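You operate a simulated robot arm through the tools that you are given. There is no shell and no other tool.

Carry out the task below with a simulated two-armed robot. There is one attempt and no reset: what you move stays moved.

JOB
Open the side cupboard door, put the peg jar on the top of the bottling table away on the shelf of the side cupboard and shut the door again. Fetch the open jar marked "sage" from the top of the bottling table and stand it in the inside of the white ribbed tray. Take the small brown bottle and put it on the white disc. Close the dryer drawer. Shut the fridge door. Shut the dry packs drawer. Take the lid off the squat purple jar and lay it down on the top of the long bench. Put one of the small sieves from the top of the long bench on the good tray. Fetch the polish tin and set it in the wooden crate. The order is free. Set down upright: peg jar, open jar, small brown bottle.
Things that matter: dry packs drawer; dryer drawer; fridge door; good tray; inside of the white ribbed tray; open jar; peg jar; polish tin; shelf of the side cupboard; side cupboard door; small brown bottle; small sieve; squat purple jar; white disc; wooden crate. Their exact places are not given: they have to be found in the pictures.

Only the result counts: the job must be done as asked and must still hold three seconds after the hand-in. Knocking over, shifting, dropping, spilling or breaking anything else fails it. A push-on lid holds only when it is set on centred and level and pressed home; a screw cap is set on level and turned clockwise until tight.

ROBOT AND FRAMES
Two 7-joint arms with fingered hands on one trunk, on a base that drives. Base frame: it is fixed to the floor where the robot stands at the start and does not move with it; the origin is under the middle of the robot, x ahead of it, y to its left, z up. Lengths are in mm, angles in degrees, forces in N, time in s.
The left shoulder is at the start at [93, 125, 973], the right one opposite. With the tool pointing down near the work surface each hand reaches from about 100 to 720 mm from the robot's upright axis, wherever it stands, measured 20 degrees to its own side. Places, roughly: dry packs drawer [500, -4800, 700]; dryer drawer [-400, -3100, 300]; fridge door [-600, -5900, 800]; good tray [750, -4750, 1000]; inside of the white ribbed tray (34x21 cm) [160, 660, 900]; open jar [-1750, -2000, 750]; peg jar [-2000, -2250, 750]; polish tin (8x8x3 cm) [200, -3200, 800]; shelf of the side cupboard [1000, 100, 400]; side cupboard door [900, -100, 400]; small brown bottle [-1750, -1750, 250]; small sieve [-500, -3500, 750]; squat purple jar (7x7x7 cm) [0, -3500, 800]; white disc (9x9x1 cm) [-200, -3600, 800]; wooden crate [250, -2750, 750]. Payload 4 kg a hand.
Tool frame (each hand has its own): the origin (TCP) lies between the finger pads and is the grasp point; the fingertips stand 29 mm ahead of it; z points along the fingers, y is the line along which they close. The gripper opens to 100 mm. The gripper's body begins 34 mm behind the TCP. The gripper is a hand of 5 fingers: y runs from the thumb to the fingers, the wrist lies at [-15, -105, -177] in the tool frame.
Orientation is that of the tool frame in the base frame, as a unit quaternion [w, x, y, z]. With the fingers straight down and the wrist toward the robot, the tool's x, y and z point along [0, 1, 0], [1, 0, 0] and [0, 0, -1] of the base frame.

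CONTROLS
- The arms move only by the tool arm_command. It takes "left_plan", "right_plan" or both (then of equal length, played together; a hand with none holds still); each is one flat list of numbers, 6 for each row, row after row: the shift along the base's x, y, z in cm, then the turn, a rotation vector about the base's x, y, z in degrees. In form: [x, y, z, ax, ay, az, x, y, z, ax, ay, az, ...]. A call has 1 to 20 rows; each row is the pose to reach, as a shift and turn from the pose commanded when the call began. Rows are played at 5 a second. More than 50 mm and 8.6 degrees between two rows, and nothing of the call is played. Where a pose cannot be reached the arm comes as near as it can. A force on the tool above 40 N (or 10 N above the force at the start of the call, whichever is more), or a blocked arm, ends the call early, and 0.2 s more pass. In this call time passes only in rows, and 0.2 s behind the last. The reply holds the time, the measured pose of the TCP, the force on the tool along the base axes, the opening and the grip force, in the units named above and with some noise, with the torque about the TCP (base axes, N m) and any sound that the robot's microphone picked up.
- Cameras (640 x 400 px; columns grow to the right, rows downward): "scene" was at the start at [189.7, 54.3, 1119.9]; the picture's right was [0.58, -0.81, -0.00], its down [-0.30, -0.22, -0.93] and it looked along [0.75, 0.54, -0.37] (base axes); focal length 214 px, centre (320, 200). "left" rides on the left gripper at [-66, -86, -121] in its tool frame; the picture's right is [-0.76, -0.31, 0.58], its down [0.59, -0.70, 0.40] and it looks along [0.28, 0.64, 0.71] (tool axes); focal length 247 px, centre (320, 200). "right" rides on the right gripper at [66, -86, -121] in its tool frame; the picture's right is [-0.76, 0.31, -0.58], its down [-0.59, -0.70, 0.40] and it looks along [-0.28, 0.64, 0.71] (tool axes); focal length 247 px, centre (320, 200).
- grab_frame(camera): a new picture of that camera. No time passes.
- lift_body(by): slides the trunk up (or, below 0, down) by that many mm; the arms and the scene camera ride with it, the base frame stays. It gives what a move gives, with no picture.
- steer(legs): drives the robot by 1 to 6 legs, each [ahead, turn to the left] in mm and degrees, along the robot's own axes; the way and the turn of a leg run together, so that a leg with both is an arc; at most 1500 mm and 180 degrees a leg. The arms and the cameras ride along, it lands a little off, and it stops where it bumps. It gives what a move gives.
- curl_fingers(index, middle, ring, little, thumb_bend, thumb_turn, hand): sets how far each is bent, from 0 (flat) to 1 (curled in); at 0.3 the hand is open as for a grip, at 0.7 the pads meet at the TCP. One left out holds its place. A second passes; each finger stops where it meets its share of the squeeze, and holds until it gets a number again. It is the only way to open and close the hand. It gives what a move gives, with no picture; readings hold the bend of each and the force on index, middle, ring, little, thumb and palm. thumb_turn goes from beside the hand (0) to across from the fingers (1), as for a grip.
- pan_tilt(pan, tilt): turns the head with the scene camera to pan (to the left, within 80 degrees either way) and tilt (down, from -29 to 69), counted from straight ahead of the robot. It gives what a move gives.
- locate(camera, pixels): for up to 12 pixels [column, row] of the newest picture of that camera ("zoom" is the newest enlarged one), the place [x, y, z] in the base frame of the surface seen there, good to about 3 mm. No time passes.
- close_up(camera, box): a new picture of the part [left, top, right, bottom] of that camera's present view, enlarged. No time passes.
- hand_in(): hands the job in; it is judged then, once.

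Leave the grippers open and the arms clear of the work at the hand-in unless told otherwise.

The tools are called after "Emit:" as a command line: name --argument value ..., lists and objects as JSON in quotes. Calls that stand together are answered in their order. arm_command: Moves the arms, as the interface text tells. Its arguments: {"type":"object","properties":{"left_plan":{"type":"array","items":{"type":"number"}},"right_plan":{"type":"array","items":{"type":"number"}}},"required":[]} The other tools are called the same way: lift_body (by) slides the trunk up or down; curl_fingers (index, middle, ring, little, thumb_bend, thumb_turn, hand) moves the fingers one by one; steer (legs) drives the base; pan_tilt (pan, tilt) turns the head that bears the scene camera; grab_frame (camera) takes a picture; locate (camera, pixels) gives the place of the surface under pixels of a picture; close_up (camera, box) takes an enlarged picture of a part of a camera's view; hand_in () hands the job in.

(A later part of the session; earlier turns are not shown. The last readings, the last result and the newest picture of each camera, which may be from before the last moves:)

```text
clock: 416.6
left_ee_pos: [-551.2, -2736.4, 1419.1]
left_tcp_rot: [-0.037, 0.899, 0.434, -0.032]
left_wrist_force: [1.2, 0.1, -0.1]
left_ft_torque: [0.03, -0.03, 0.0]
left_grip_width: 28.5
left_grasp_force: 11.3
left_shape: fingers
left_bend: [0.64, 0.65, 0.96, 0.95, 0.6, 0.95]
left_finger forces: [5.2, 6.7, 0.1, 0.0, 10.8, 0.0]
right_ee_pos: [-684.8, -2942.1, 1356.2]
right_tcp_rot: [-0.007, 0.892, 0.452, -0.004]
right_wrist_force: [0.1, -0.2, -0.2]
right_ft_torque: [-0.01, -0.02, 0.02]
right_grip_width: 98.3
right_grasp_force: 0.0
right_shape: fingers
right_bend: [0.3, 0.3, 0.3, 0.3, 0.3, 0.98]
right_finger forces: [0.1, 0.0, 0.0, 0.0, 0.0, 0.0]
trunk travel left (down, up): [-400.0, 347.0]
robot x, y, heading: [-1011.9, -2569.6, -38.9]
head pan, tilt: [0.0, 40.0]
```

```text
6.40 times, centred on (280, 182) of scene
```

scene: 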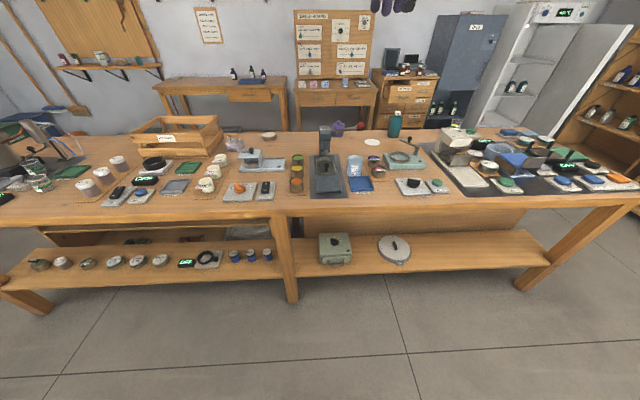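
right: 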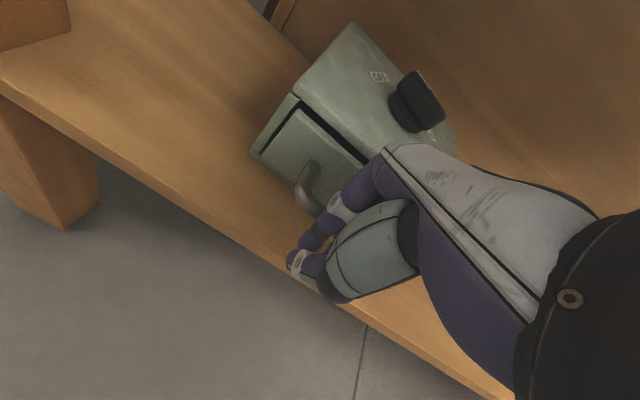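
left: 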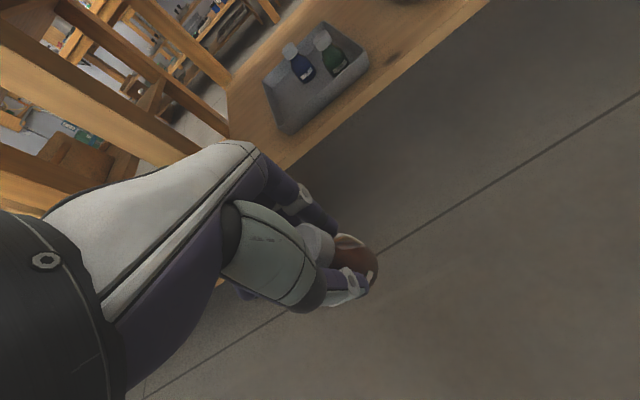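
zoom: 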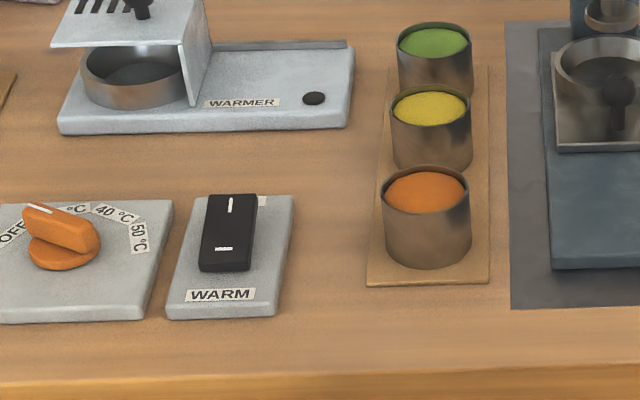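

FAST and SLOW are the small sieves (mesh visible). FAST is at (-385,-3381). I'll take FAST with the free right hand from this side. I reposition in front of it.

Emit:
steer --legs '[[0, -29.5], [480, 0], [0, 32]]'

Emit:
pan_tilt --pan 0 --tilt 50

Emit:
grab_frame --camera "scene"

```text
clock: 422.6
left_ee_pos: [-369.0, -3166.0, 1418.3]
left_tcp_rot: [-0.036, 0.891, 0.452, -0.034]
left_wrist_force: [0.3, 0.7, -1.1]
left_ft_torque: [-0.03, -0.01, 0.04]
left_grip_width: 28.0
left_grasp_force: 10.6
left_shape: fingers
left_bend: [0.64, 0.65, 0.96, 0.95, 0.6, 0.95]
left_finger forces: [5.3, 6.7, 0.0, 0.0, 10.6, 0.0]
right_ee_pos: [-493.0, -3376.9, 1357.6]
right_tcp_rot: [-0.007, 0.883, 0.469, -0.004]
right_wrist_force: [-0.2, 0.1, -0.9]
right_ft_torque: [0.01, -0.01, 0.0]
right_grip_width: 98.5
right_grasp_force: 0.1
right_shape: fingers
right_bend: [0.3, 0.3, 0.3, 0.3, 0.3, 0.98]
right_finger forces: [0.0, 0.0, 0.0, 0.1, 0.0, 0.0]
trunk travel left (down, up): [-400.0, 347.0]
robot x, y, heading: [-830.6, -3014.8, -36.7]
head pan, tilt: [0.0, 40.0]
```

```text
clock: 423.3
left_ee_pos: [-368.6, -3165.6, 1417.9]
left_tcp_rot: [-0.037, 0.891, 0.451, -0.033]
left_wrist_force: [-0.4, -0.1, -0.2]
left_ft_torque: [-0.01, -0.02, 0.0]
left_grip_width: 27.7
left_grasp_force: 12.2
left_shape: fingers
left_bend: [0.64, 0.65, 0.96, 0.95, 0.6, 0.95]
left_finger forces: [5.2, 6.7, 0.0, 0.0, 10.7, 0.1]
right_ee_pos: [-493.5, -3377.1, 1356.0]
right_tcp_rot: [-0.007, 0.884, 0.467, -0.004]
right_wrist_force: [-0.2, 0.7, -0.2]
right_ft_torque: [0.03, 0.06, 0.01]
right_grip_width: 98.5
right_grasp_force: 0.1
right_shape: fingers
right_bend: [0.3, 0.3, 0.3, 0.3, 0.3, 0.98]
right_finger forces: [0.1, 0.0, 0.0, 0.1, 0.0, 0.1]
trunk travel left (down, up): [-400.0, 347.0]
robot x, y, heading: [-835.4, -3013.9, -36.4]
head pan, tilt: [0.0, 50.0]
```

```text
taken
```

scene: 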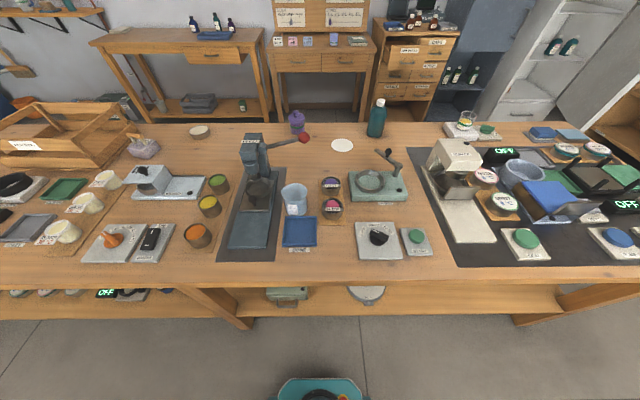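

Emit:
close_up --camera "scene" --box '[280, 165, 420, 235]'

Emit:
locate --camera "zoom" --pixels '[[234, 75], [203, 80], [268, 80], [234, 62], [234, 115], [240, 95], [235, 165], [205, 172], [268, 172], [75, 110], [320, 70], [300, 100]]'

Emit:
close_up --camera "scene" --box '[270, 0, 470, 110]'

```text
4.57 times, centred on (350, 200) of scene
```

zoom: 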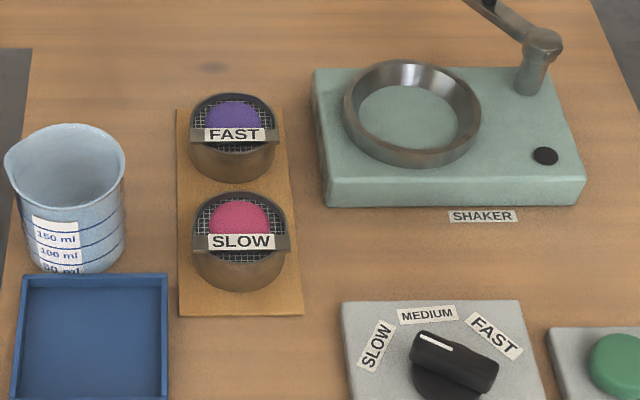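

```text
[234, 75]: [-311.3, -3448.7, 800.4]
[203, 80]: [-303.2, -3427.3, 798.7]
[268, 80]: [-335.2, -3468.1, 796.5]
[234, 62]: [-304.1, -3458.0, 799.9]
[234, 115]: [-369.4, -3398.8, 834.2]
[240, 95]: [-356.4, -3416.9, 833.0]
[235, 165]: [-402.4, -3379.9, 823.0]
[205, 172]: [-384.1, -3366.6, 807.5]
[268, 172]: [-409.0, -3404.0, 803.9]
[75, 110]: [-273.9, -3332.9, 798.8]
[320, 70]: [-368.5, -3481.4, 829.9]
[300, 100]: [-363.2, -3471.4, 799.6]
```

```text
3.20 times, centred on (370, 55) of scene
```

zoom: 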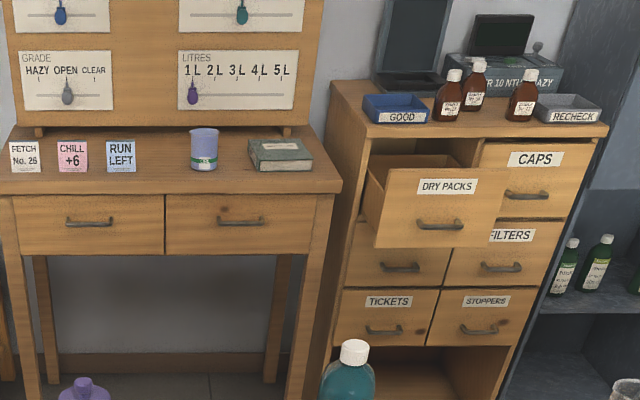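

The cabinet shows the open DRY PACKS drawer and the "GOOD" tray on top. I refine the FAST sieve rim.

Emit:
close_up --camera "scene" --box '[310, 170, 360, 220]'

Emit:
locate --camera "zoom" --pixels '[[175, 92], [342, 92], [258, 30], [258, 155], [175, 130], [340, 130], [258, 185], [258, 70], [258, 105], [180, 60], [335, 60], [258, 45]]'

```text
8.00 times, centred on (335, 195) of scene
```

zoom: 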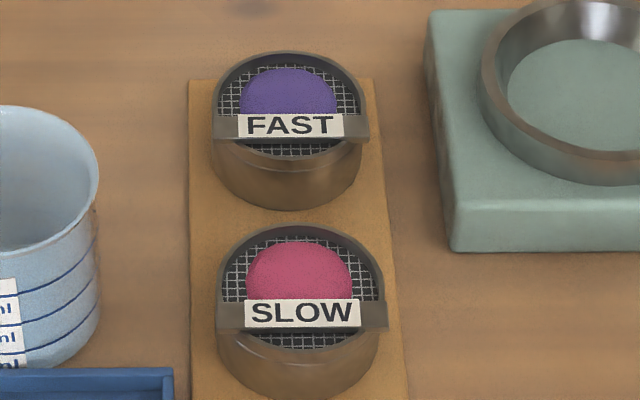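

```text
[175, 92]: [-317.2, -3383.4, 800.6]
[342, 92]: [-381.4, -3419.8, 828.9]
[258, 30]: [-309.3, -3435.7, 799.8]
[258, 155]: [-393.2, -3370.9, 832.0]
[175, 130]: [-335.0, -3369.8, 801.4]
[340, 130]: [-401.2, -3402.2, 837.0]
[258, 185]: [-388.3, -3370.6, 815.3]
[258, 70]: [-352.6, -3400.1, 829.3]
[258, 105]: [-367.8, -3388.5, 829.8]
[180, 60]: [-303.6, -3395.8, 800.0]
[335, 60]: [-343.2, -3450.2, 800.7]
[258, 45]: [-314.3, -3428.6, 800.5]
```

FAST centre ≈ (-375,-3397), top z≈838, ⌀60. I drive 60 mm closer and bring the right hand over it, yawing 70° so thumb/fingers straddle it clear of SLOW.

Emit:
steer --legs '[[60, 0]]'

Emit:
arm_command --right_plan '[0.7, 0.2, -3, 0, 0, 7, 1.4, 0.3, -6, 0, 0, 14, 2.1, 0.5, -9, 0, 0, 21, 2.8, 0.6, -12, 0, 0, 28, 3.5, 0.8, -15, 0, 0, 35, 4.2, 1, -18, 0, 0, 42, 4.9, 1.1, -21, 0, 0, 49, 5.6, 1.3, -24, 0, 0, 56, 6.3, 1.4, -27, 0, 0, 63, 7, 1.6, -30, 0, 0, 70]'

Emit:
grab_frame --camera "scene"

Emit:
grab_frame --camera "right"

```text
clock: 424.2
left_ee_pos: [-329.1, -3195.3, 1421.5]
left_tcp_rot: [-0.034, 0.892, 0.45, -0.032]
left_wrist_force: [-1.4, 1.1, -0.6]
left_ft_torque: [-0.02, -0.08, 0.03]
left_grip_width: 27.8
left_grasp_force: 10.9
left_shape: fingers
left_bend: [0.64, 0.65, 0.96, 0.95, 0.6, 0.95]
left_finger forces: [5.1, 6.8, 0.0, 0.0, 10.7, 0.1]
right_ee_pos: [-453.2, -3405.9, 1360.6]
right_tcp_rot: [-0.004, 0.883, 0.468, -0.003]
right_wrist_force: [-1.7, 1.0, 0.6]
right_ft_torque: [-0.1, -0.04, -0.06]
right_grip_width: 98.4
right_grasp_force: 0.0
right_shape: fingers
right_bend: [0.3, 0.3, 0.3, 0.3, 0.3, 0.98]
right_finger forces: [0.0, 0.0, 0.0, 0.1, 0.0, 0.1]
trunk travel left (down, up): [-400.0, 347.0]
robot x, y, heading: [-787.0, -3046.4, -36.5]
head pan, tilt: [0.0, 50.0]
```

```text
clock: 426.4
left_ee_pos: [-323.7, -3196.7, 1418.2]
left_tcp_rot: [-0.036, 0.891, 0.45, -0.035]
left_wrist_force: [-0.6, 0.4, -0.1]
left_ft_torque: [0.0, 0.04, 0.02]
left_grip_width: 27.8
left_grasp_force: 11.2
left_shape: fingers
left_bend: [0.64, 0.65, 0.96, 0.95, 0.6, 0.95]
left_finger forces: [5.3, 6.8, 0.0, 0.0, 10.7, 0.0]
right_ee_pos: [-417.7, -3353.3, 1149.2]
right_tcp_rot: [-0.012, 0.53, 0.848, 0.011]
right_wrist_force: [0.3, 0.4, 1.1]
right_ft_torque: [-0.01, 0.01, -0.02]
right_grip_width: 98.8
right_grasp_force: 0.0
right_shape: fingers
right_bend: [0.3, 0.3, 0.3, 0.3, 0.3, 0.97]
right_finger forces: [0.0, 0.1, 0.0, 0.0, 0.0, 0.0]
right hand out of reach, approached as far as the arm can: row 8, 9, 10
trunk travel left (down, up): [-400.0, 347.0]
robot x, y, heading: [-785.4, -3047.4, -36.7]
head pan, tilt: [0.0, 50.0]
```

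```text
taken
```

scene: 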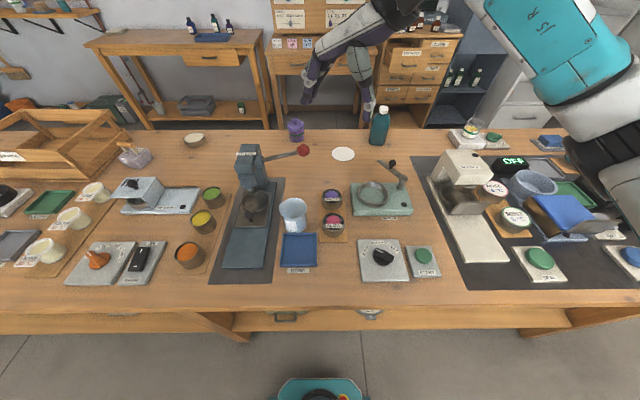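

```text
taken
```

right: 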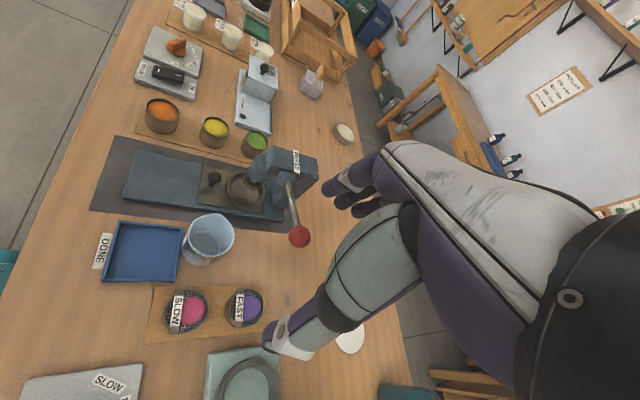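

The yaw limit is ~60°; 45° is enough. I turn back 17° and move above the sieve at z≈960.

Emit:
arm_command --right_plan '[0.9, -0.9, -2.5, 0, 0, -3.4, 1.7, -1.8, -6, 0, 0, -6.8, 2.6, -2.6, -10, 0, 0, -10.2, 3.4, -3.5, -14, 0, 0, -13.6, 4.3, -4.4, -18, 0, 0, -17]'

Emit:
grab_frame --camera "right"

Emit:
grab_frame --camera "scene"

```text
clock: 427.6
left_ee_pos: [-324.9, -3199.8, 1417.9]
left_tcp_rot: [-0.036, 0.892, 0.449, -0.033]
left_wrist_force: [0.1, -0.6, -0.7]
left_ft_torque: [0.02, -0.01, -0.01]
left_grip_width: 27.7
left_grasp_force: 11.1
left_shape: fingers
left_bend: [0.64, 0.65, 0.96, 0.95, 0.6, 0.95]
left_finger forces: [5.2, 6.8, 0.0, 0.1, 10.7, 0.0]
right_ee_pos: [-374.4, -3401.2, 966.4]
right_tcp_rot: [-0.01, 0.65, 0.76, 0.013]
right_wrist_force: [0.5, -0.3, -0.5]
right_ft_torque: [0.05, 0.02, -0.02]
right_grip_width: 98.8
right_grasp_force: 0.0
right_shape: fingers
right_bend: [0.3, 0.3, 0.3, 0.3, 0.3, 0.98]
right_finger forces: [0.0, 0.0, 0.0, 0.0, 0.0, 0.0]
trunk travel left (down, up): [-400.0, 347.0]
robot x, y, heading: [-789.1, -3050.8, -36.8]
head pan, tilt: [0.0, 50.0]
```

```text
taken
```

right: 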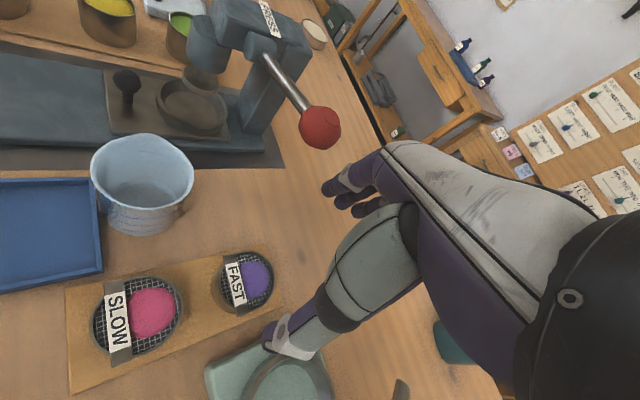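

```text
taken
```

scene: 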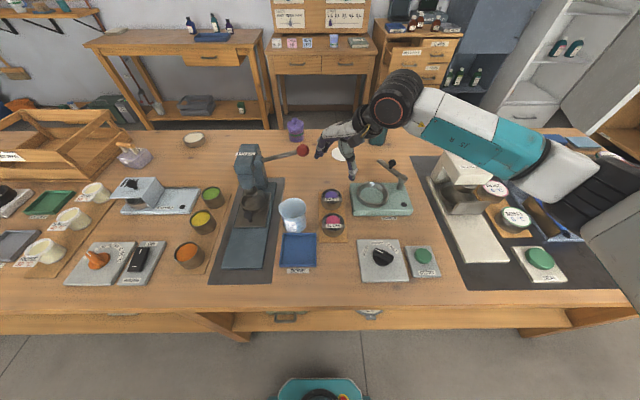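

I locate the FAST sieve again with the right hand camera.

Emit:
close_up --camera "right" --box '[180, 220, 320, 340]'

Emit:
locate --camera "zoom" --pixels '[[197, 225], [330, 195], [255, 155], [270, 255], [230, 165], [300, 255], [262, 205], [200, 260], [330, 160], [285, 130]]'

```text
3.33 times, centred on (250, 280) of right
```

zoom: 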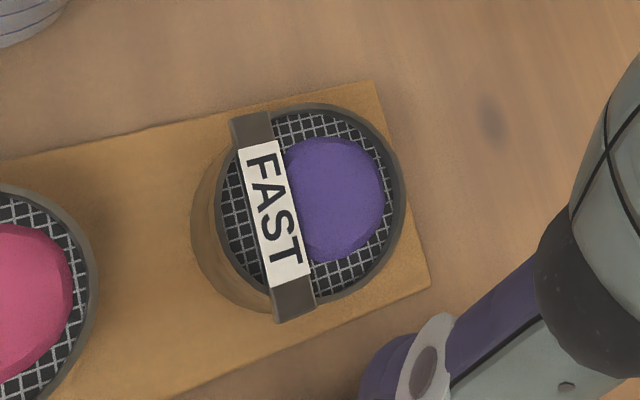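

```text
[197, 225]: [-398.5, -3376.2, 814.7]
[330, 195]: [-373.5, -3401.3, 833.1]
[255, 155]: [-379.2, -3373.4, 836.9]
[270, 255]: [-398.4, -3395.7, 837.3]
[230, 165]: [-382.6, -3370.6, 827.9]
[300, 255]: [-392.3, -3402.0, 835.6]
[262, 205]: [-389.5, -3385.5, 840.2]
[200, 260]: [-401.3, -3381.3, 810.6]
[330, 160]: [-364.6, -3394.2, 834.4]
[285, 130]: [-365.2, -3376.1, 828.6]
```

Centre ≈ (-377.5,-3397.5), top z≈840. I lower around it to z≈838.

Emit:
arm_command --right_plan '[-0.3, 0.4, -4.5, 0, 0, 0, -0.3, 0.4, -8.5, 0, 0, 0, -0.3, 0.4, -11, 0, 0, 0, -0.3, 0.4, -12.8, 0, 0, 0]'

Emit:
grab_frame --camera "right"

Emit:
close_up --camera "scene" --box '[270, 120, 430, 240]'

```text
clock: 428.6
left_ee_pos: [-325.2, -3199.6, 1419.5]
left_tcp_rot: [-0.036, 0.892, 0.45, -0.033]
left_wrist_force: [-0.6, -0.6, -1.4]
left_ft_torque: [-0.01, -0.05, -0.07]
left_grip_width: 27.8
left_grasp_force: 11.6
left_shape: fingers
left_bend: [0.64, 0.65, 0.96, 0.95, 0.6, 0.95]
left_finger forces: [5.2, 6.6, 0.0, 0.0, 10.7, 0.1]
right_ee_pos: [-377.7, -3395.6, 839.8]
right_tcp_rot: [-0.008, 0.649, 0.761, 0.012]
right_wrist_force: [1.2, -0.4, -0.2]
right_ft_torque: [0.01, 0.03, 0.03]
right_grip_width: 98.5
right_grasp_force: 0.1
right_shape: fingers
right_bend: [0.3, 0.3, 0.3, 0.3, 0.3, 0.98]
right_finger forces: [0.0, 0.0, 0.0, 0.1, 0.0, 0.1]
trunk travel left (down, up): [-400.0, 347.0]
robot x, y, heading: [-787.2, -3049.7, -36.7]
head pan, tilt: [0.0, 50.0]
```

```text
taken
```

right: 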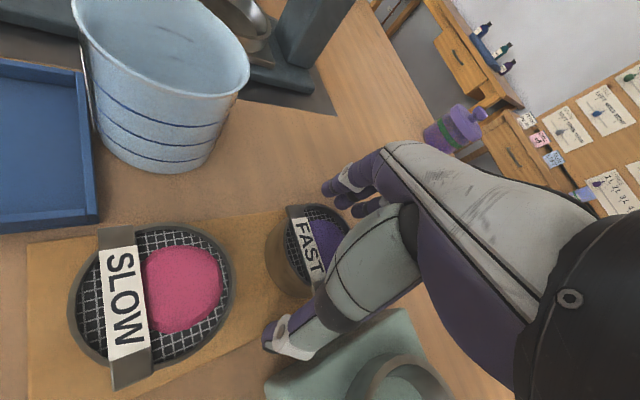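

```text
3.33 times, centred on (350, 180) of scene
```

zoom: 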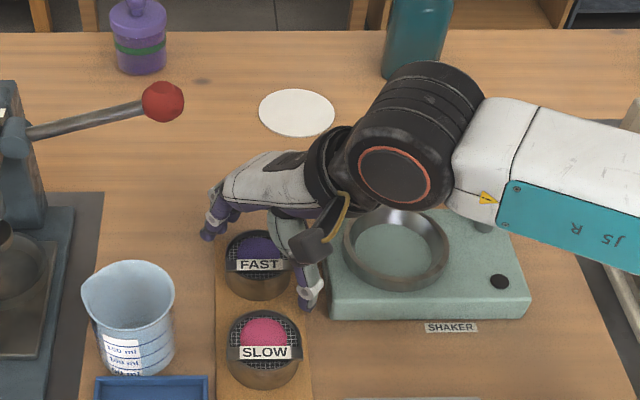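

The sieve sits between fingers and thumb. I close gently.

Emit:
curl_fingers --hand "right" --index 0.44 --middle 0.44 --ring 0.44 --little 0.3 --thumb_bend 0.44

Emit:
curl_fingers --hand "right" --index 0.56 --middle 0.58 --ring 0.58 --thumb_bend 0.56

Emit:
grab_frame --camera "right"

```text
clock: 429.6
left_ee_pos: [-324.9, -3198.2, 1420.1]
left_tcp_rot: [-0.036, 0.891, 0.45, -0.034]
left_wrist_force: [0.0, -0.4, -1.0]
left_ft_torque: [-0.02, 0.0, -0.03]
left_grip_width: 27.8
left_grasp_force: 11.4
left_shape: fingers
left_bend: [0.64, 0.65, 0.96, 0.95, 0.6, 0.95]
left_finger forces: [5.1, 6.6, 0.1, 0.0, 10.7, 0.0]
right_ee_pos: [-376.6, -3396.5, 841.0]
right_tcp_rot: [-0.009, 0.65, 0.76, 0.012]
right_wrist_force: [-0.7, -0.1, 0.0]
right_ft_torque: [-0.03, 0.01, -0.01]
right_grip_width: 65.1
right_grasp_force: 0.0
right_shape: fingers
right_bend: [0.44, 0.44, 0.44, 0.3, 0.44, 0.98]
right_finger forces: [0.1, 0.0, 0.1, 0.1, 0.0, 0.1]
trunk travel left (down, up): [-400.0, 347.0]
robot x, y, heading: [-787.5, -3045.9, -36.9]
head pan, tilt: [0.0, 50.0]
```

```text
clock: 430.6
left_ee_pos: [-324.0, -3199.2, 1419.6]
left_tcp_rot: [-0.037, 0.892, 0.449, -0.033]
left_wrist_force: [0.3, -0.3, -0.1]
left_ft_torque: [-0.02, -0.05, -0.02]
left_grip_width: 27.9
left_grasp_force: 11.4
left_shape: fingers
left_bend: [0.64, 0.65, 0.96, 0.95, 0.6, 0.95]
left_finger forces: [5.1, 6.8, 0.0, 0.1, 10.7, 0.1]
right_ee_pos: [-375.3, -3396.1, 841.4]
right_tcp_rot: [-0.009, 0.649, 0.76, 0.012]
right_wrist_force: [0.8, 0.2, 1.8]
right_ft_torque: [-0.06, 0.05, -0.01]
right_grip_width: 54.3
right_grasp_force: 8.3
right_shape: fingers
right_bend: [0.51, 0.53, 0.57, 0.3, 0.5, 0.97]
right_finger forces: [5.2, 3.1, 0.0, 0.0, 7.3, 0.0]
trunk travel left (down, up): [-400.0, 347.0]
robot x, y, heading: [-787.1, -3046.7, -36.3]
head pan, tilt: [0.0, 50.0]
```

```text
taken
```

right: 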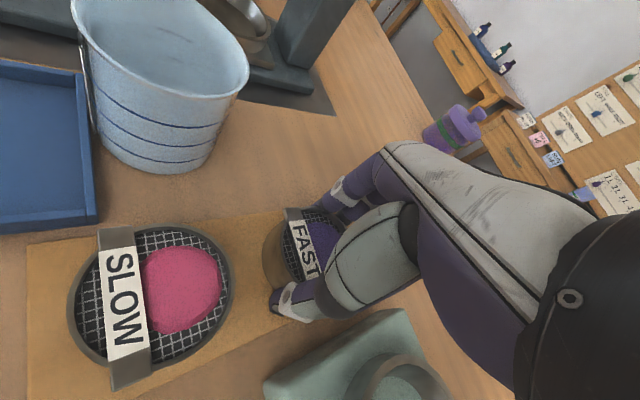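

Contact is made (54 mm). I squeeze a little more and lift.

Emit:
curl_fingers --hand "right" --index 0.62 --middle 0.64 --ring 0.66 --thumb_bend 0.62

Emit:
arm_command --right_plan '[0, 0, 0.8, 0, 0, 0, 0, 0, 2, 0, 0, 0, 0, 0, 4, 0, 0, 0, 0, 0, 7, 0, 0, 0]'

Emit:
grab_frame --camera "right"

Emit:
close_up --camera "scene" --box '[270, 120, 430, 240]'

```text
clock: 431.6
left_ee_pos: [-322.9, -3198.6, 1419.6]
left_tcp_rot: [-0.036, 0.891, 0.451, -0.032]
left_wrist_force: [-0.4, -0.4, -0.8]
left_ft_torque: [0.0, -0.01, 0.0]
left_grip_width: 28.0
left_grasp_force: 11.3
left_shape: fingers
left_bend: [0.64, 0.65, 0.96, 0.95, 0.6, 0.95]
left_finger forces: [5.3, 6.7, 0.1, 0.0, 10.7, 0.0]
right_ee_pos: [-377.0, -3395.9, 839.7]
right_tcp_rot: [-0.008, 0.649, 0.76, 0.012]
right_wrist_force: [1.1, 0.1, 2.7]
right_ft_torque: [-0.04, 0.06, 0.03]
right_grip_width: 54.0
right_grasp_force: 13.5
right_shape: fingers
right_bend: [0.53, 0.57, 0.64, 0.3, 0.51, 0.96]
right_finger forces: [7.3, 6.0, 1.1, 0.0, 13.4, 0.0]
trunk travel left (down, up): [-400.0, 347.0]
robot x, y, heading: [-791.8, -3045.4, -36.6]
head pan, tilt: [0.0, 50.0]
```

```text
clock: 432.6
left_ee_pos: [-325.9, -3198.7, 1419.6]
left_tcp_rot: [-0.037, 0.892, 0.45, -0.033]
left_wrist_force: [0.0, 0.7, -0.6]
left_ft_torque: [-0.01, -0.01, -0.01]
left_grip_width: 27.9
left_grasp_force: 10.8
left_shape: fingers
left_bend: [0.64, 0.65, 0.96, 0.95, 0.6, 0.95]
left_finger forces: [5.2, 6.7, 0.1, 0.0, 10.7, 0.1]
right_ee_pos: [-377.6, -3396.5, 909.0]
right_tcp_rot: [-0.01, 0.649, 0.76, 0.012]
right_wrist_force: [0.0, 0.2, -0.5]
right_ft_torque: [0.01, 0.01, 0.0]
right_grip_width: 53.6
right_grasp_force: 13.3
right_shape: fingers
right_bend: [0.53, 0.57, 0.64, 0.3, 0.51, 0.96]
right_finger forces: [7.0, 5.5, 1.1, 0.0, 13.4, 0.0]
trunk travel left (down, up): [-400.0, 347.0]
robot x, y, heading: [-790.0, -3048.2, -36.5]
head pan, tilt: [0.0, 50.0]
```

```text
taken
```

right: 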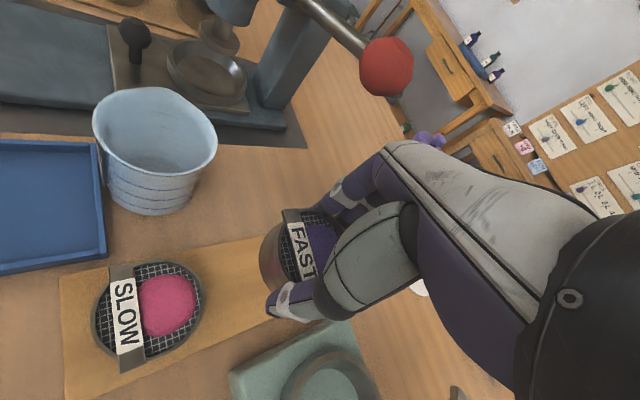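

```text
3.33 times, centred on (350, 180) of scene
```

zoom: 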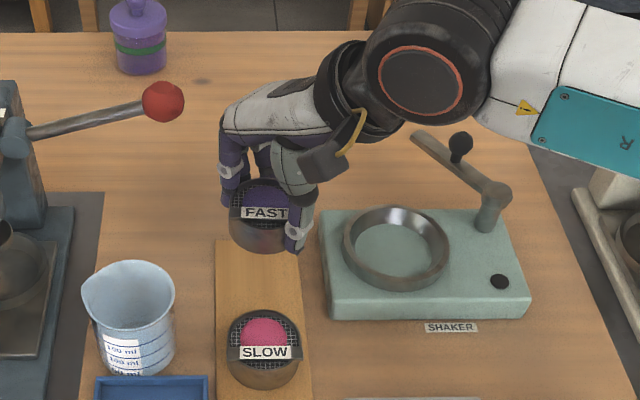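

FAST is lifted level. I raise it further, yawing back to the neutral pose and pulling in toward me.

Emit:
arm_command --right_plan '[0, 0, 4, 0, 0, 0, 0, 0, 8, 0, 0, -4, -1, 0.7, 12, 0, 0, -9, -2, 1.5, 16, 0, 0, -14, -3, 2.2, 20, 0, 0, -20, -4, 3, 24, 0, 0, -26, -5, 3.7, 28, 0, 0, -32, -6, 4.5, 32, 0, 0, -38, -7, 5, 36, 0, 0, -45]'

Emit:
grab_frame --camera "scene"

Emit:
grab_frame --camera "right"

```text
clock: 434.6
left_ee_pos: [-325.6, -3197.4, 1419.8]
left_tcp_rot: [-0.036, 0.892, 0.45, -0.033]
left_wrist_force: [-0.6, 0.2, -0.1]
left_ft_torque: [-0.03, -0.02, -0.02]
left_grip_width: 27.8
left_grasp_force: 11.2
left_shape: fingers
left_bend: [0.64, 0.65, 0.96, 0.95, 0.6, 0.95]
left_finger forces: [5.2, 6.7, 0.0, 0.0, 10.6, 0.0]
right_ee_pos: [-448.7, -3347.1, 1270.6]
right_tcp_rot: [-0.004, 0.891, 0.453, 0.015]
right_wrist_force: [-0.1, -0.1, -1.2]
right_ft_torque: [-0.03, -0.05, -0.03]
right_grip_width: 53.6
right_grasp_force: 13.2
right_shape: fingers
right_bend: [0.53, 0.57, 0.65, 0.3, 0.51, 0.96]
right_finger forces: [7.1, 5.4, 0.9, 0.0, 13.2, 0.1]
trunk travel left (down, up): [-400.0, 347.0]
robot x, y, heading: [-788.7, -3055.5, -36.8]
head pan, tilt: [0.0, 50.0]
```

```text
taken
```

scene: 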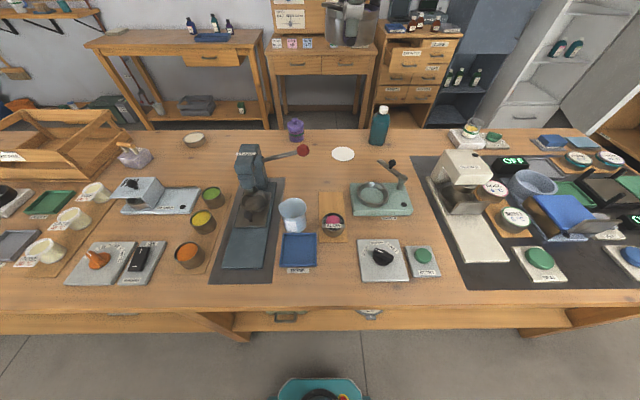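

```text
taken
```

right: 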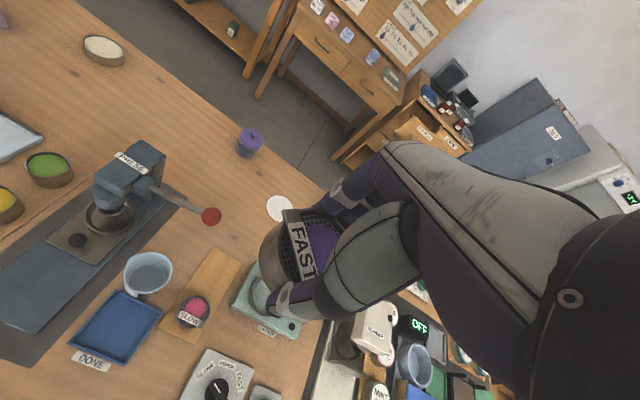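

Both items are held. I back off, face south and check the way round the south end.

Emit:
steer --legs '[[-340, 0], [0, -90]]'

Emit:
pan_tilt --pan 0 --tilt 25

Emit:
grab_frame --camera "scene"

```text
clock: 440.8
left_ee_pos: [-1213.1, -3308.2, 1418.6]
left_tcp_rot: [-0.048, 0.948, -0.313, 0.002]
left_wrist_force: [0.0, -0.7, 0.2]
left_ft_torque: [0.01, 0.0, -0.03]
left_grip_width: 27.4
left_grasp_force: 10.5
left_shape: fingers
left_bend: [0.64, 0.66, 0.96, 0.95, 0.6, 0.95]
left_finger forces: [5.0, 6.6, 0.0, 0.0, 10.4, 0.0]
right_ee_pos: [-1361.6, -3183.8, 1269.3]
right_tcp_rot: [0.008, 0.95, -0.31, 0.014]
right_wrist_force: [0.3, 0.0, -1.1]
right_ft_torque: [-0.03, 0.01, -0.01]
right_grip_width: 53.1
right_grasp_force: 12.9
right_shape: fingers
right_bend: [0.53, 0.57, 0.65, 0.3, 0.51, 0.96]
right_finger forces: [7.0, 5.2, 0.8, 0.1, 12.7, 0.0]
trunk travel left (down, up): [-400.0, 347.0]
robot x, y, heading: [-1063.1, -2843.1, -126.6]
head pan, tilt: [0.0, 50.0]
```

```text
clock: 441.7
left_ee_pos: [-1213.9, -3309.5, 1418.6]
left_tcp_rot: [-0.049, 0.949, -0.313, 0.001]
left_wrist_force: [0.6, -0.7, -0.5]
left_ft_torque: [-0.03, 0.03, 0.01]
left_grip_width: 27.7
left_grasp_force: 11.1
left_shape: fingers
left_bend: [0.64, 0.66, 0.96, 0.95, 0.6, 0.95]
left_finger forces: [5.1, 6.6, 0.0, 0.0, 10.5, 0.0]
right_ee_pos: [-1361.1, -3183.9, 1269.2]
right_tcp_rot: [0.008, 0.951, -0.31, 0.013]
right_wrist_force: [0.4, -0.6, -0.8]
right_ft_torque: [0.01, -0.02, -0.01]
right_grip_width: 53.5
right_grasp_force: 12.7
right_shape: fingers
right_bend: [0.53, 0.57, 0.65, 0.3, 0.51, 0.96]
right_finger forces: [6.8, 5.3, 0.9, 0.0, 12.7, 0.0]
trunk travel left (down, up): [-400.0, 347.0]
robot x, y, heading: [-1061.3, -2847.8, -126.8]
head pan, tilt: [0.0, 25.0]
```

```text
taken
```

scene: 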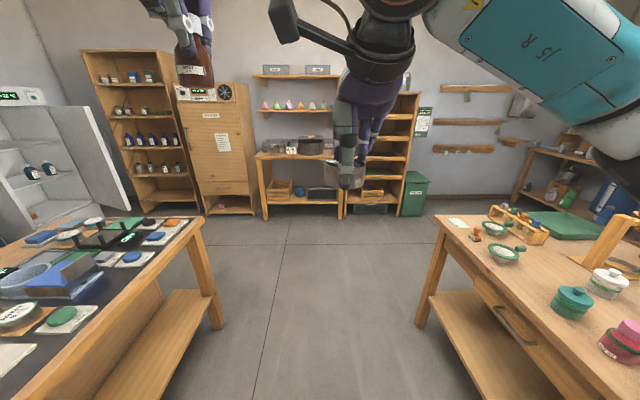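

I measure the south furniture fronts, fridge door, and bench legs.

Emit:
locate --camera "scene" --pixels '[[265, 218], [210, 215], [130, 207], [128, 160], [75, 108], [45, 215], [217, 325], [420, 325], [320, 205], [405, 213], [200, 220], [60, 150]]'

```text
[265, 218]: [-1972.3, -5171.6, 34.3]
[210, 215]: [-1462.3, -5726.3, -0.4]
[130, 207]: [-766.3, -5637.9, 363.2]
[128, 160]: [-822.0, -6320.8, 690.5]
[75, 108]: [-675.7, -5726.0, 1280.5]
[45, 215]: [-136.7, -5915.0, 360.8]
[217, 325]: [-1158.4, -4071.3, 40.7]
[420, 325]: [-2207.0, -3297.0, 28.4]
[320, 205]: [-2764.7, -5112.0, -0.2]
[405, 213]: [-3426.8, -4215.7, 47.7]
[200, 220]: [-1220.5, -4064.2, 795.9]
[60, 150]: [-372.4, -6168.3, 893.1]
```

The south passage is ~1400 mm wide. I drive south, then east along N≈-4450 to the east aisle.

Emit:
steer --legs '[[0, 0.8], [1500, 0], [0, 90], [900, 0], [840, 0]]'

Emit:
grab_frame --camera "scene"

```text
clock: 461.8
left_ee_pos: [-69.5, -5242.9, 1419.3]
left_tcp_rot: [-0.036, 0.89, 0.454, -0.033]
left_wrist_force: [0.1, -0.3, -0.9]
left_ft_torque: [0.0, 0.01, -0.01]
left_grip_width: 27.1
left_grasp_force: 10.8
left_shape: fingers
left_bend: [0.64, 0.66, 0.96, 0.95, 0.6, 0.95]
left_finger forces: [5.1, 6.4, 0.0, 0.0, 10.2, 0.0]
right_ee_pos: [-191.7, -5392.5, 1269.8]
right_tcp_rot: [-0.003, 0.889, 0.457, 0.015]
right_wrist_force: [-0.6, -0.5, 0.2]
right_ft_torque: [0.01, 0.0, 0.0]
right_grip_width: 53.0
right_grasp_force: 12.7
right_shape: fingers
right_bend: [0.54, 0.57, 0.65, 0.3, 0.51, 0.96]
right_finger forces: [6.6, 5.3, 0.9, 0.0, 12.5, 0.1]
trunk travel left (down, up): [-400.0, 347.0]
robot x, y, heading: [-536.2, -5098.8, -36.2]
head pan, tilt: [0.0, 25.0]
```

```text
taken
```

scene: 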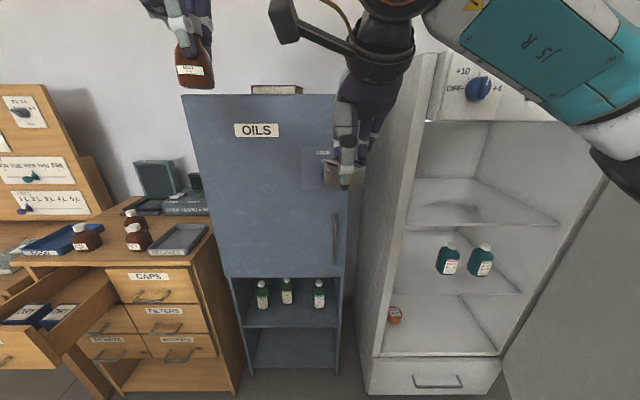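

I see the cabinet with the GOOD tray (60,238), the open DRY PACKS drawer, OILS cupboard and the open fridge. I measure them.

Emit:
locate --camera "scene" --pixels '[[50, 240], [20, 252], [75, 228], [45, 252], [100, 270], [20, 350], [110, 268], [60, 325], [185, 268], [380, 370], [500, 370], [610, 165]]'

Emit:
close_up --camera "scene" --box '[0, 180, 240, 400]'

```text
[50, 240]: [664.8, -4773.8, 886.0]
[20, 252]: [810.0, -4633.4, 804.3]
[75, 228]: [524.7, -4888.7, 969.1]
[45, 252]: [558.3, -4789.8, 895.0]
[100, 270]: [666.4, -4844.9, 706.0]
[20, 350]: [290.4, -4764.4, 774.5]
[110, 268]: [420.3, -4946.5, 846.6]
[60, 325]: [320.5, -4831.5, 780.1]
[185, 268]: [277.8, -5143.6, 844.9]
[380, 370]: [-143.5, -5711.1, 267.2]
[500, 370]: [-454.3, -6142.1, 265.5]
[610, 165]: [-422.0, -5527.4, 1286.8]
```

```text
1.82 times, centred on (120, 290) of scene
```

zoom: 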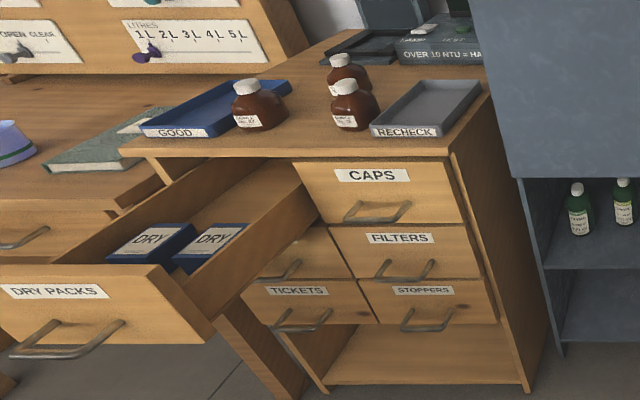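

I now go north along the east aisle to the white disc and face west.

Emit:
steer --legs '[[0, 90], [750, 0], [745, 0], [0, 90]]'

Emit:
pan_tilt --pan 0 --tilt 50

Emit:
grab_frame --camera "scene"

```text
clock: 477.3
left_ee_pos: [-86.9, -3743.7, 1419.3]
left_tcp_rot: [0.032, -0.429, 0.902, -0.038]
left_wrist_force: [0.5, 0.4, -0.5]
left_ft_torque: [0.02, 0.01, 0.01]
left_grip_width: 26.5
left_grasp_force: 11.3
left_shape: fingers
left_bend: [0.64, 0.66, 0.96, 0.95, 0.61, 0.95]
left_finger forces: [5.1, 6.5, 0.1, 0.1, 10.0, 0.0]
right_ee_pos: [44.4, -3599.5, 1269.0]
right_tcp_rot: [-0.014, -0.432, 0.902, -0.003]
right_wrist_force: [0.0, -0.1, -0.5]
right_ft_torque: [0.0, 0.0, 0.0]
right_grip_width: 52.2
right_grasp_force: 12.1
right_shape: fingers
right_bend: [0.54, 0.58, 0.65, 0.3, 0.52, 0.96]
right_finger forces: [6.3, 5.0, 0.7, 0.0, 11.8, 0.0]
trunk travel left (down, up): [-400.0, 347.0]
robot x, y, heading: [369.2, -3917.4, 140.7]
head pan, tilt: [0.0, 25.0]
```

```text
clock: 478.1
left_ee_pos: [-85.9, -3742.4, 1418.2]
left_tcp_rot: [0.033, -0.43, 0.901, -0.037]
left_wrist_force: [-0.1, -0.2, -0.9]
left_ft_torque: [0.0, -0.02, -0.05]
left_grip_width: 26.7
left_grasp_force: 10.9
left_shape: fingers
left_bend: [0.64, 0.66, 0.96, 0.95, 0.61, 0.95]
left_finger forces: [4.9, 6.5, 0.0, 0.0, 10.0, 0.1]
right_ee_pos: [45.7, -3600.0, 1270.1]
right_tcp_rot: [-0.015, -0.433, 0.901, -0.004]
right_wrist_force: [-0.2, 0.7, -0.6]
right_ft_torque: [-0.01, -0.01, 0.0]
right_grip_width: 52.2
right_grasp_force: 11.4
right_shape: fingers
right_bend: [0.54, 0.58, 0.65, 0.3, 0.52, 0.96]
right_finger forces: [6.4, 5.0, 0.7, 0.1, 11.9, 0.0]
trunk travel left (down, up): [-400.0, 347.0]
robot x, y, heading: [367.4, -3912.4, 140.4]
head pan, tilt: [0.0, 50.0]
```

```text
taken
```

scene: 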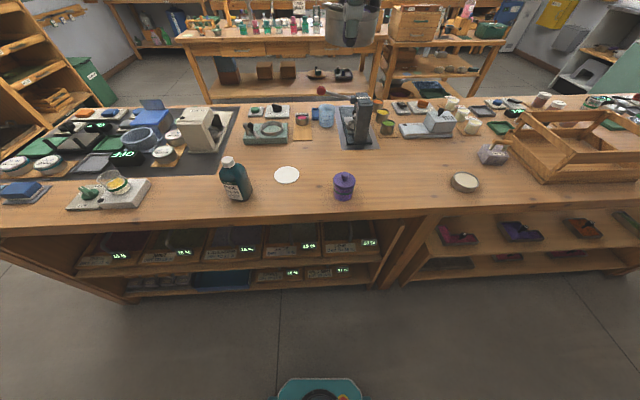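

I see disc (287,174), purple jar (344,185), tin (465,182), crate. I zoom on the disc region.

Emit:
close_up --camera "scene" --box '[210, 140, 370, 220]'

Emit:
locate --camera "zoom" --pixels '[[308, 138], [258, 137], [358, 138], [308, 105], [308, 172], [535, 130], [535, 185], [500, 180], [570, 180], [100, 150], [105, 225], [310, 230]]'

```text
4.00 times, centred on (290, 180) of scene
```

zoom: 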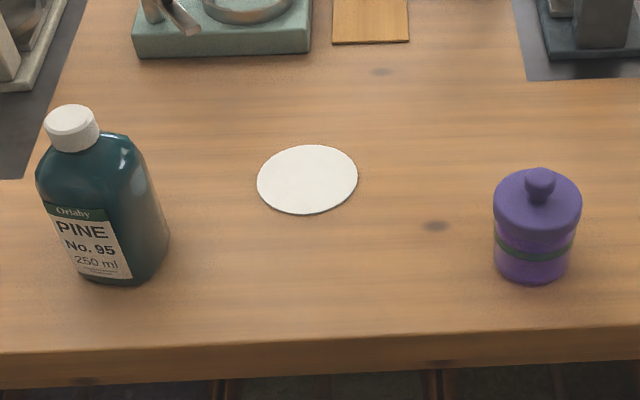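

```text
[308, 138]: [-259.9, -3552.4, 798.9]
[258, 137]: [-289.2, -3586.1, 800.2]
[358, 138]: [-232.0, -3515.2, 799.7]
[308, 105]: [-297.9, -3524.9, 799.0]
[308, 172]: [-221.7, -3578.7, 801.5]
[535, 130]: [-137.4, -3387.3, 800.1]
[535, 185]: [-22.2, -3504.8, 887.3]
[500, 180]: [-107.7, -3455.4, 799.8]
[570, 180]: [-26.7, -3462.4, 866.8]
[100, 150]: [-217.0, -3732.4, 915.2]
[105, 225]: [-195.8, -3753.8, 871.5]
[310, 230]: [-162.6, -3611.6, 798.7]
```

Disc centre ≈ (-211,-3585), top z≈802. I drive 130 mm forward, level the bottle (≈7° correction) and bring it above the disc; the right hand moves aside.

Emit:
steer --legs '[[130, 0]]'

Emit:
arm_command --left_plan '[-0.5, 1.5, -1, 0.9, 1.1, -0.2, -1, 3, -2, 1.8, 2.3, -0.3, -1.5, 4.5, -3, 2.7, 3.4, -0.5, -2, 6, -4, 3.6, 4.6, -0.6, -2.5, 7.4, -5, 4.5, 5.7, -0.8]' --right_plan '[1.5, 1.8, 0, 0, 0, 0, 3, 3.6, 0, 0, 0, 0, 4.5, 5.4, 0, 0, 0, 0, 6, 7.2, 0, 0, 0, 0, 7.7, 9.2, 0, 0, 0, 0]'

Emit:
grab_frame --camera "scene"

Emit:
grab_frame --camera "left"

```text
clock: 479.4
left_ee_pos: [-187.7, -3659.0, 1419.5]
left_tcp_rot: [0.031, -0.43, 0.902, -0.038]
left_wrist_force: [0.6, 0.3, -0.5]
left_ft_torque: [-0.03, -0.03, -0.02]
left_grip_width: 26.6
left_grasp_force: 10.9
left_shape: fingers
left_bend: [0.64, 0.66, 0.96, 0.95, 0.61, 0.95]
left_finger forces: [5.0, 6.6, 0.0, 0.0, 10.1, 0.0]
right_ee_pos: [-56.6, -3515.8, 1268.4]
right_tcp_rot: [-0.014, -0.432, 0.902, -0.005]
right_wrist_force: [-1.2, 0.0, -1.6]
right_ft_torque: [0.0, -0.02, -0.03]
right_grip_width: 52.3
right_grasp_force: 12.1
right_shape: fingers
right_bend: [0.54, 0.58, 0.65, 0.3, 0.52, 0.96]
right_finger forces: [6.6, 5.1, 0.7, 0.0, 11.9, 0.0]
trunk travel left (down, up): [-400.0, 347.0]
robot x, y, heading: [270.6, -3830.7, 140.8]
head pan, tilt: [0.0, 50.0]
```

```text
clock: 480.6
left_ee_pos: [-210.3, -3583.8, 1367.7]
left_tcp_rot: [0.003, -0.423, 0.906, 0.02]
left_wrist_force: [0.2, 0.5, -1.1]
left_ft_torque: [-0.02, 0.01, 0.02]
left_grip_width: 26.5
left_grasp_force: 10.8
left_shape: fingers
left_bend: [0.64, 0.66, 0.96, 0.95, 0.61, 0.95]
left_finger forces: [5.0, 6.4, 0.1, 0.0, 10.1, 0.1]
right_ee_pos: [20.4, -3423.7, 1268.9]
right_tcp_rot: [-0.016, -0.433, 0.901, -0.003]
right_wrist_force: [-0.3, 0.7, -1.7]
right_ft_torque: [0.03, 0.03, 0.01]
right_grip_width: 52.3
right_grasp_force: 12.1
right_shape: fingers
right_bend: [0.54, 0.58, 0.65, 0.3, 0.52, 0.96]
right_finger forces: [6.4, 5.1, 0.7, 0.0, 12.0, 0.1]
trunk travel left (down, up): [-400.0, 347.0]
robot x, y, heading: [269.0, -3832.9, 140.7]
head pan, tilt: [0.0, 50.0]
```

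```text
taken
```

scene: 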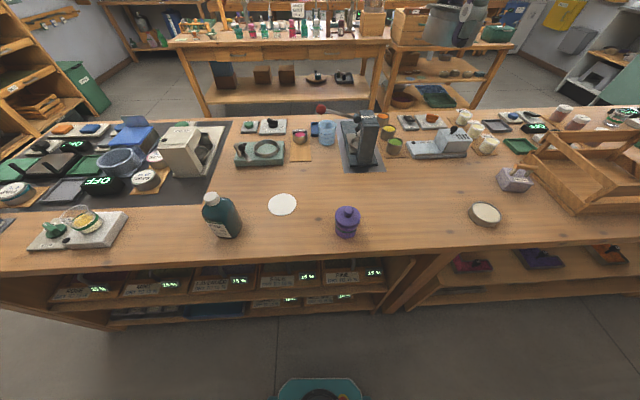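

```text
taken
```

left: 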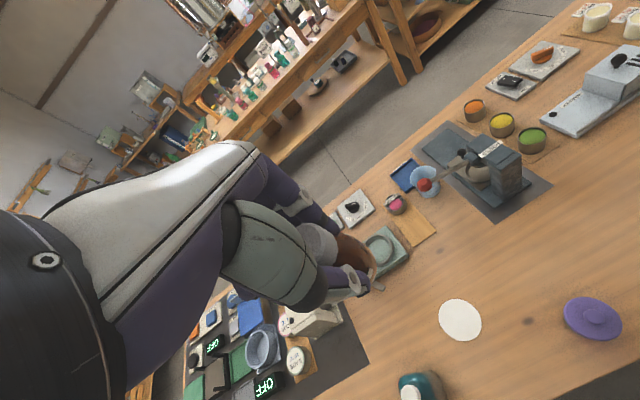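

I refine the disc centre and then descend.

Emit:
close_up --camera "scene" --box '[240, 175, 330, 235]'

Emit:
locate --camera "zoom" --pixels '[[300, 195], [205, 195], [390, 195], [300, 130], [300, 262], [250, 190], [350, 190], [300, 220], [220, 190], [378, 190]]'

```text
6.67 times, centred on (285, 205) of scene
```

zoom: 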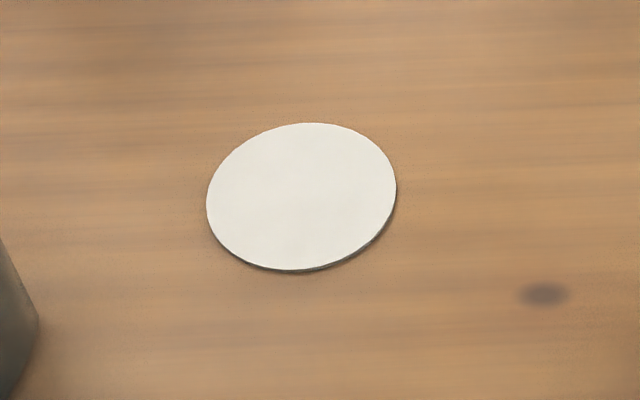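

```text
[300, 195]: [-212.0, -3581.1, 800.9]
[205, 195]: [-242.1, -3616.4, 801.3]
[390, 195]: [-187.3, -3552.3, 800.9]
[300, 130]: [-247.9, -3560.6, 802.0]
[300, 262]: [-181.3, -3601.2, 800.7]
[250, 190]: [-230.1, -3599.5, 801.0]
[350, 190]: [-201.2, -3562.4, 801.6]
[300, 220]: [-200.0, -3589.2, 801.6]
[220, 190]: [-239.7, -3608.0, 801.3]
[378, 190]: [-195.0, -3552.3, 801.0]
```

I descend over the disc.

Emit:
arm_command --left_plan '[-0.3, 0.2, -4.5, 0, 0, 0, -0.3, 0.2, -9, 0, 0, 0, -0.3, 0.2, -13.5, 0, 0, 0, -0.3, 0.2, -18, 0, 0, 0, -0.3, 0.2, -22.5, 0, 0, 0, -0.3, 0.2, -27, 0, 0, 0, -0.3, 0.2, -31.5, 0, 0, 0, -0.3, 0.2, -36, 0, 0, 0, -0.3, 0.2, -40.5, 0, 0, 0, -0.3, 0.2, -45, 0, 0, 0]'

Emit:
grab_frame --camera "left"

Emit:
grab_frame --camera "scene"

```text
clock: 482.8
left_ee_pos: [-214.0, -3582.8, 918.3]
left_tcp_rot: [0.004, -0.423, 0.906, 0.02]
left_wrist_force: [0.6, 0.0, -0.8]
left_ft_torque: [0.02, 0.0, 0.03]
left_grip_width: 26.4
left_grasp_force: 11.3
left_shape: fingers
left_bend: [0.64, 0.66, 0.96, 0.95, 0.61, 0.95]
left_finger forces: [5.1, 6.6, 0.0, 0.0, 10.1, 0.0]
right_ee_pos: [21.4, -3422.8, 1268.6]
right_tcp_rot: [-0.015, -0.433, 0.901, -0.004]
right_wrist_force: [0.2, 0.0, -1.0]
right_ft_torque: [0.02, 0.0, -0.01]
right_grip_width: 52.2
right_grasp_force: 12.1
right_shape: fingers
right_bend: [0.54, 0.58, 0.65, 0.3, 0.52, 0.96]
right_finger forces: [6.4, 5.0, 0.7, 0.0, 11.9, 0.0]
trunk travel left (down, up): [-400.0, 347.0]
robot x, y, heading: [269.1, -3830.4, 140.7]
head pan, tilt: [0.0, 50.0]
```

```text
taken
```

left: 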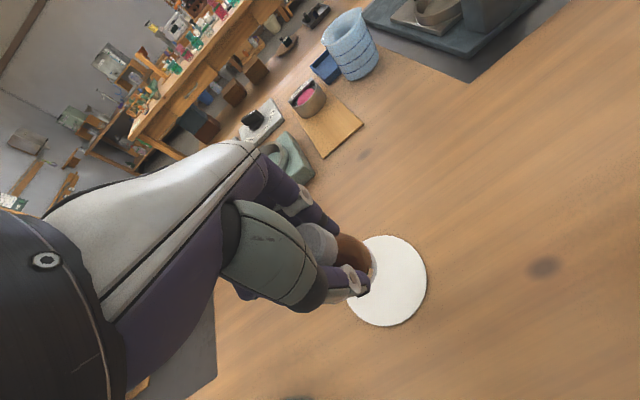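

```text
taken
```

scene: 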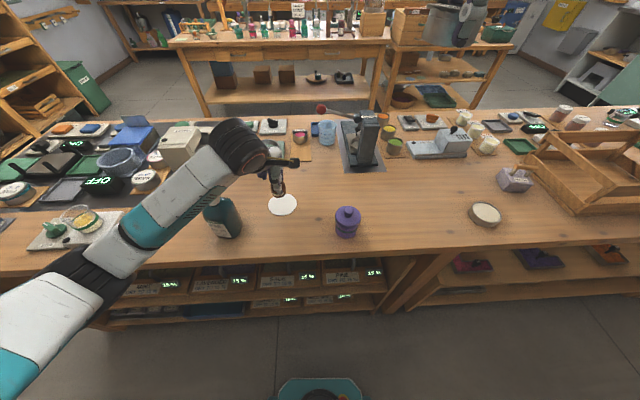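

I lower to just above the disc and then by small steps.

Emit:
arm_command --left_plan '[0, 0, -2.5, 0, 0, 0, 0, 0, -4.5, 0, 0, 0, 0, 0, -5.2, 0, 0, 0, 0, 0, -5.5, 0, 0, 0]'

Emit:
close_up --camera "scene" --box '[230, 160, 340, 235]'

```text
clock: 483.8
left_ee_pos: [-214.5, -3582.9, 864.9]
left_tcp_rot: [0.004, -0.423, 0.906, 0.02]
left_wrist_force: [-0.1, 0.4, -1.4]
left_ft_torque: [0.0, -0.01, 0.01]
left_grip_width: 26.8
left_grasp_force: 10.9
left_shape: fingers
left_bend: [0.64, 0.66, 0.96, 0.95, 0.61, 0.95]
left_finger forces: [5.1, 6.6, 0.0, 0.1, 10.1, 0.0]
right_ee_pos: [20.3, -3423.4, 1268.2]
right_tcp_rot: [-0.014, -0.433, 0.901, -0.004]
right_wrist_force: [-0.1, -0.2, -0.2]
right_ft_torque: [0.0, 0.0, 0.0]
right_grip_width: 52.1
right_grasp_force: 12.3
right_shape: fingers
right_bend: [0.54, 0.58, 0.65, 0.3, 0.52, 0.96]
right_finger forces: [6.4, 4.9, 0.7, 0.0, 11.9, 0.0]
trunk travel left (down, up): [-400.0, 347.0]
robot x, y, heading: [270.7, -3831.0, 140.7]
head pan, tilt: [0.0, 50.0]
```

```text
5.33 times, centred on (285, 198) of scene
```

zoom: 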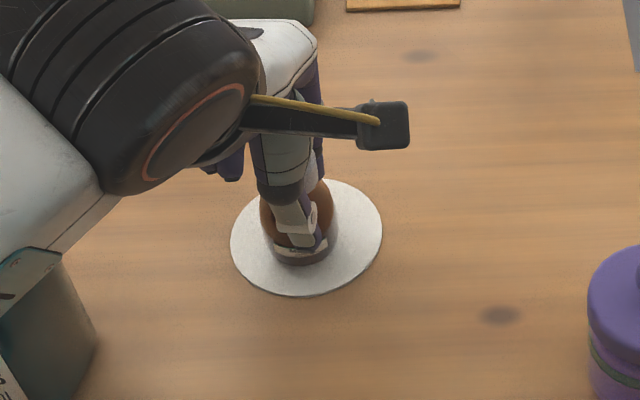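

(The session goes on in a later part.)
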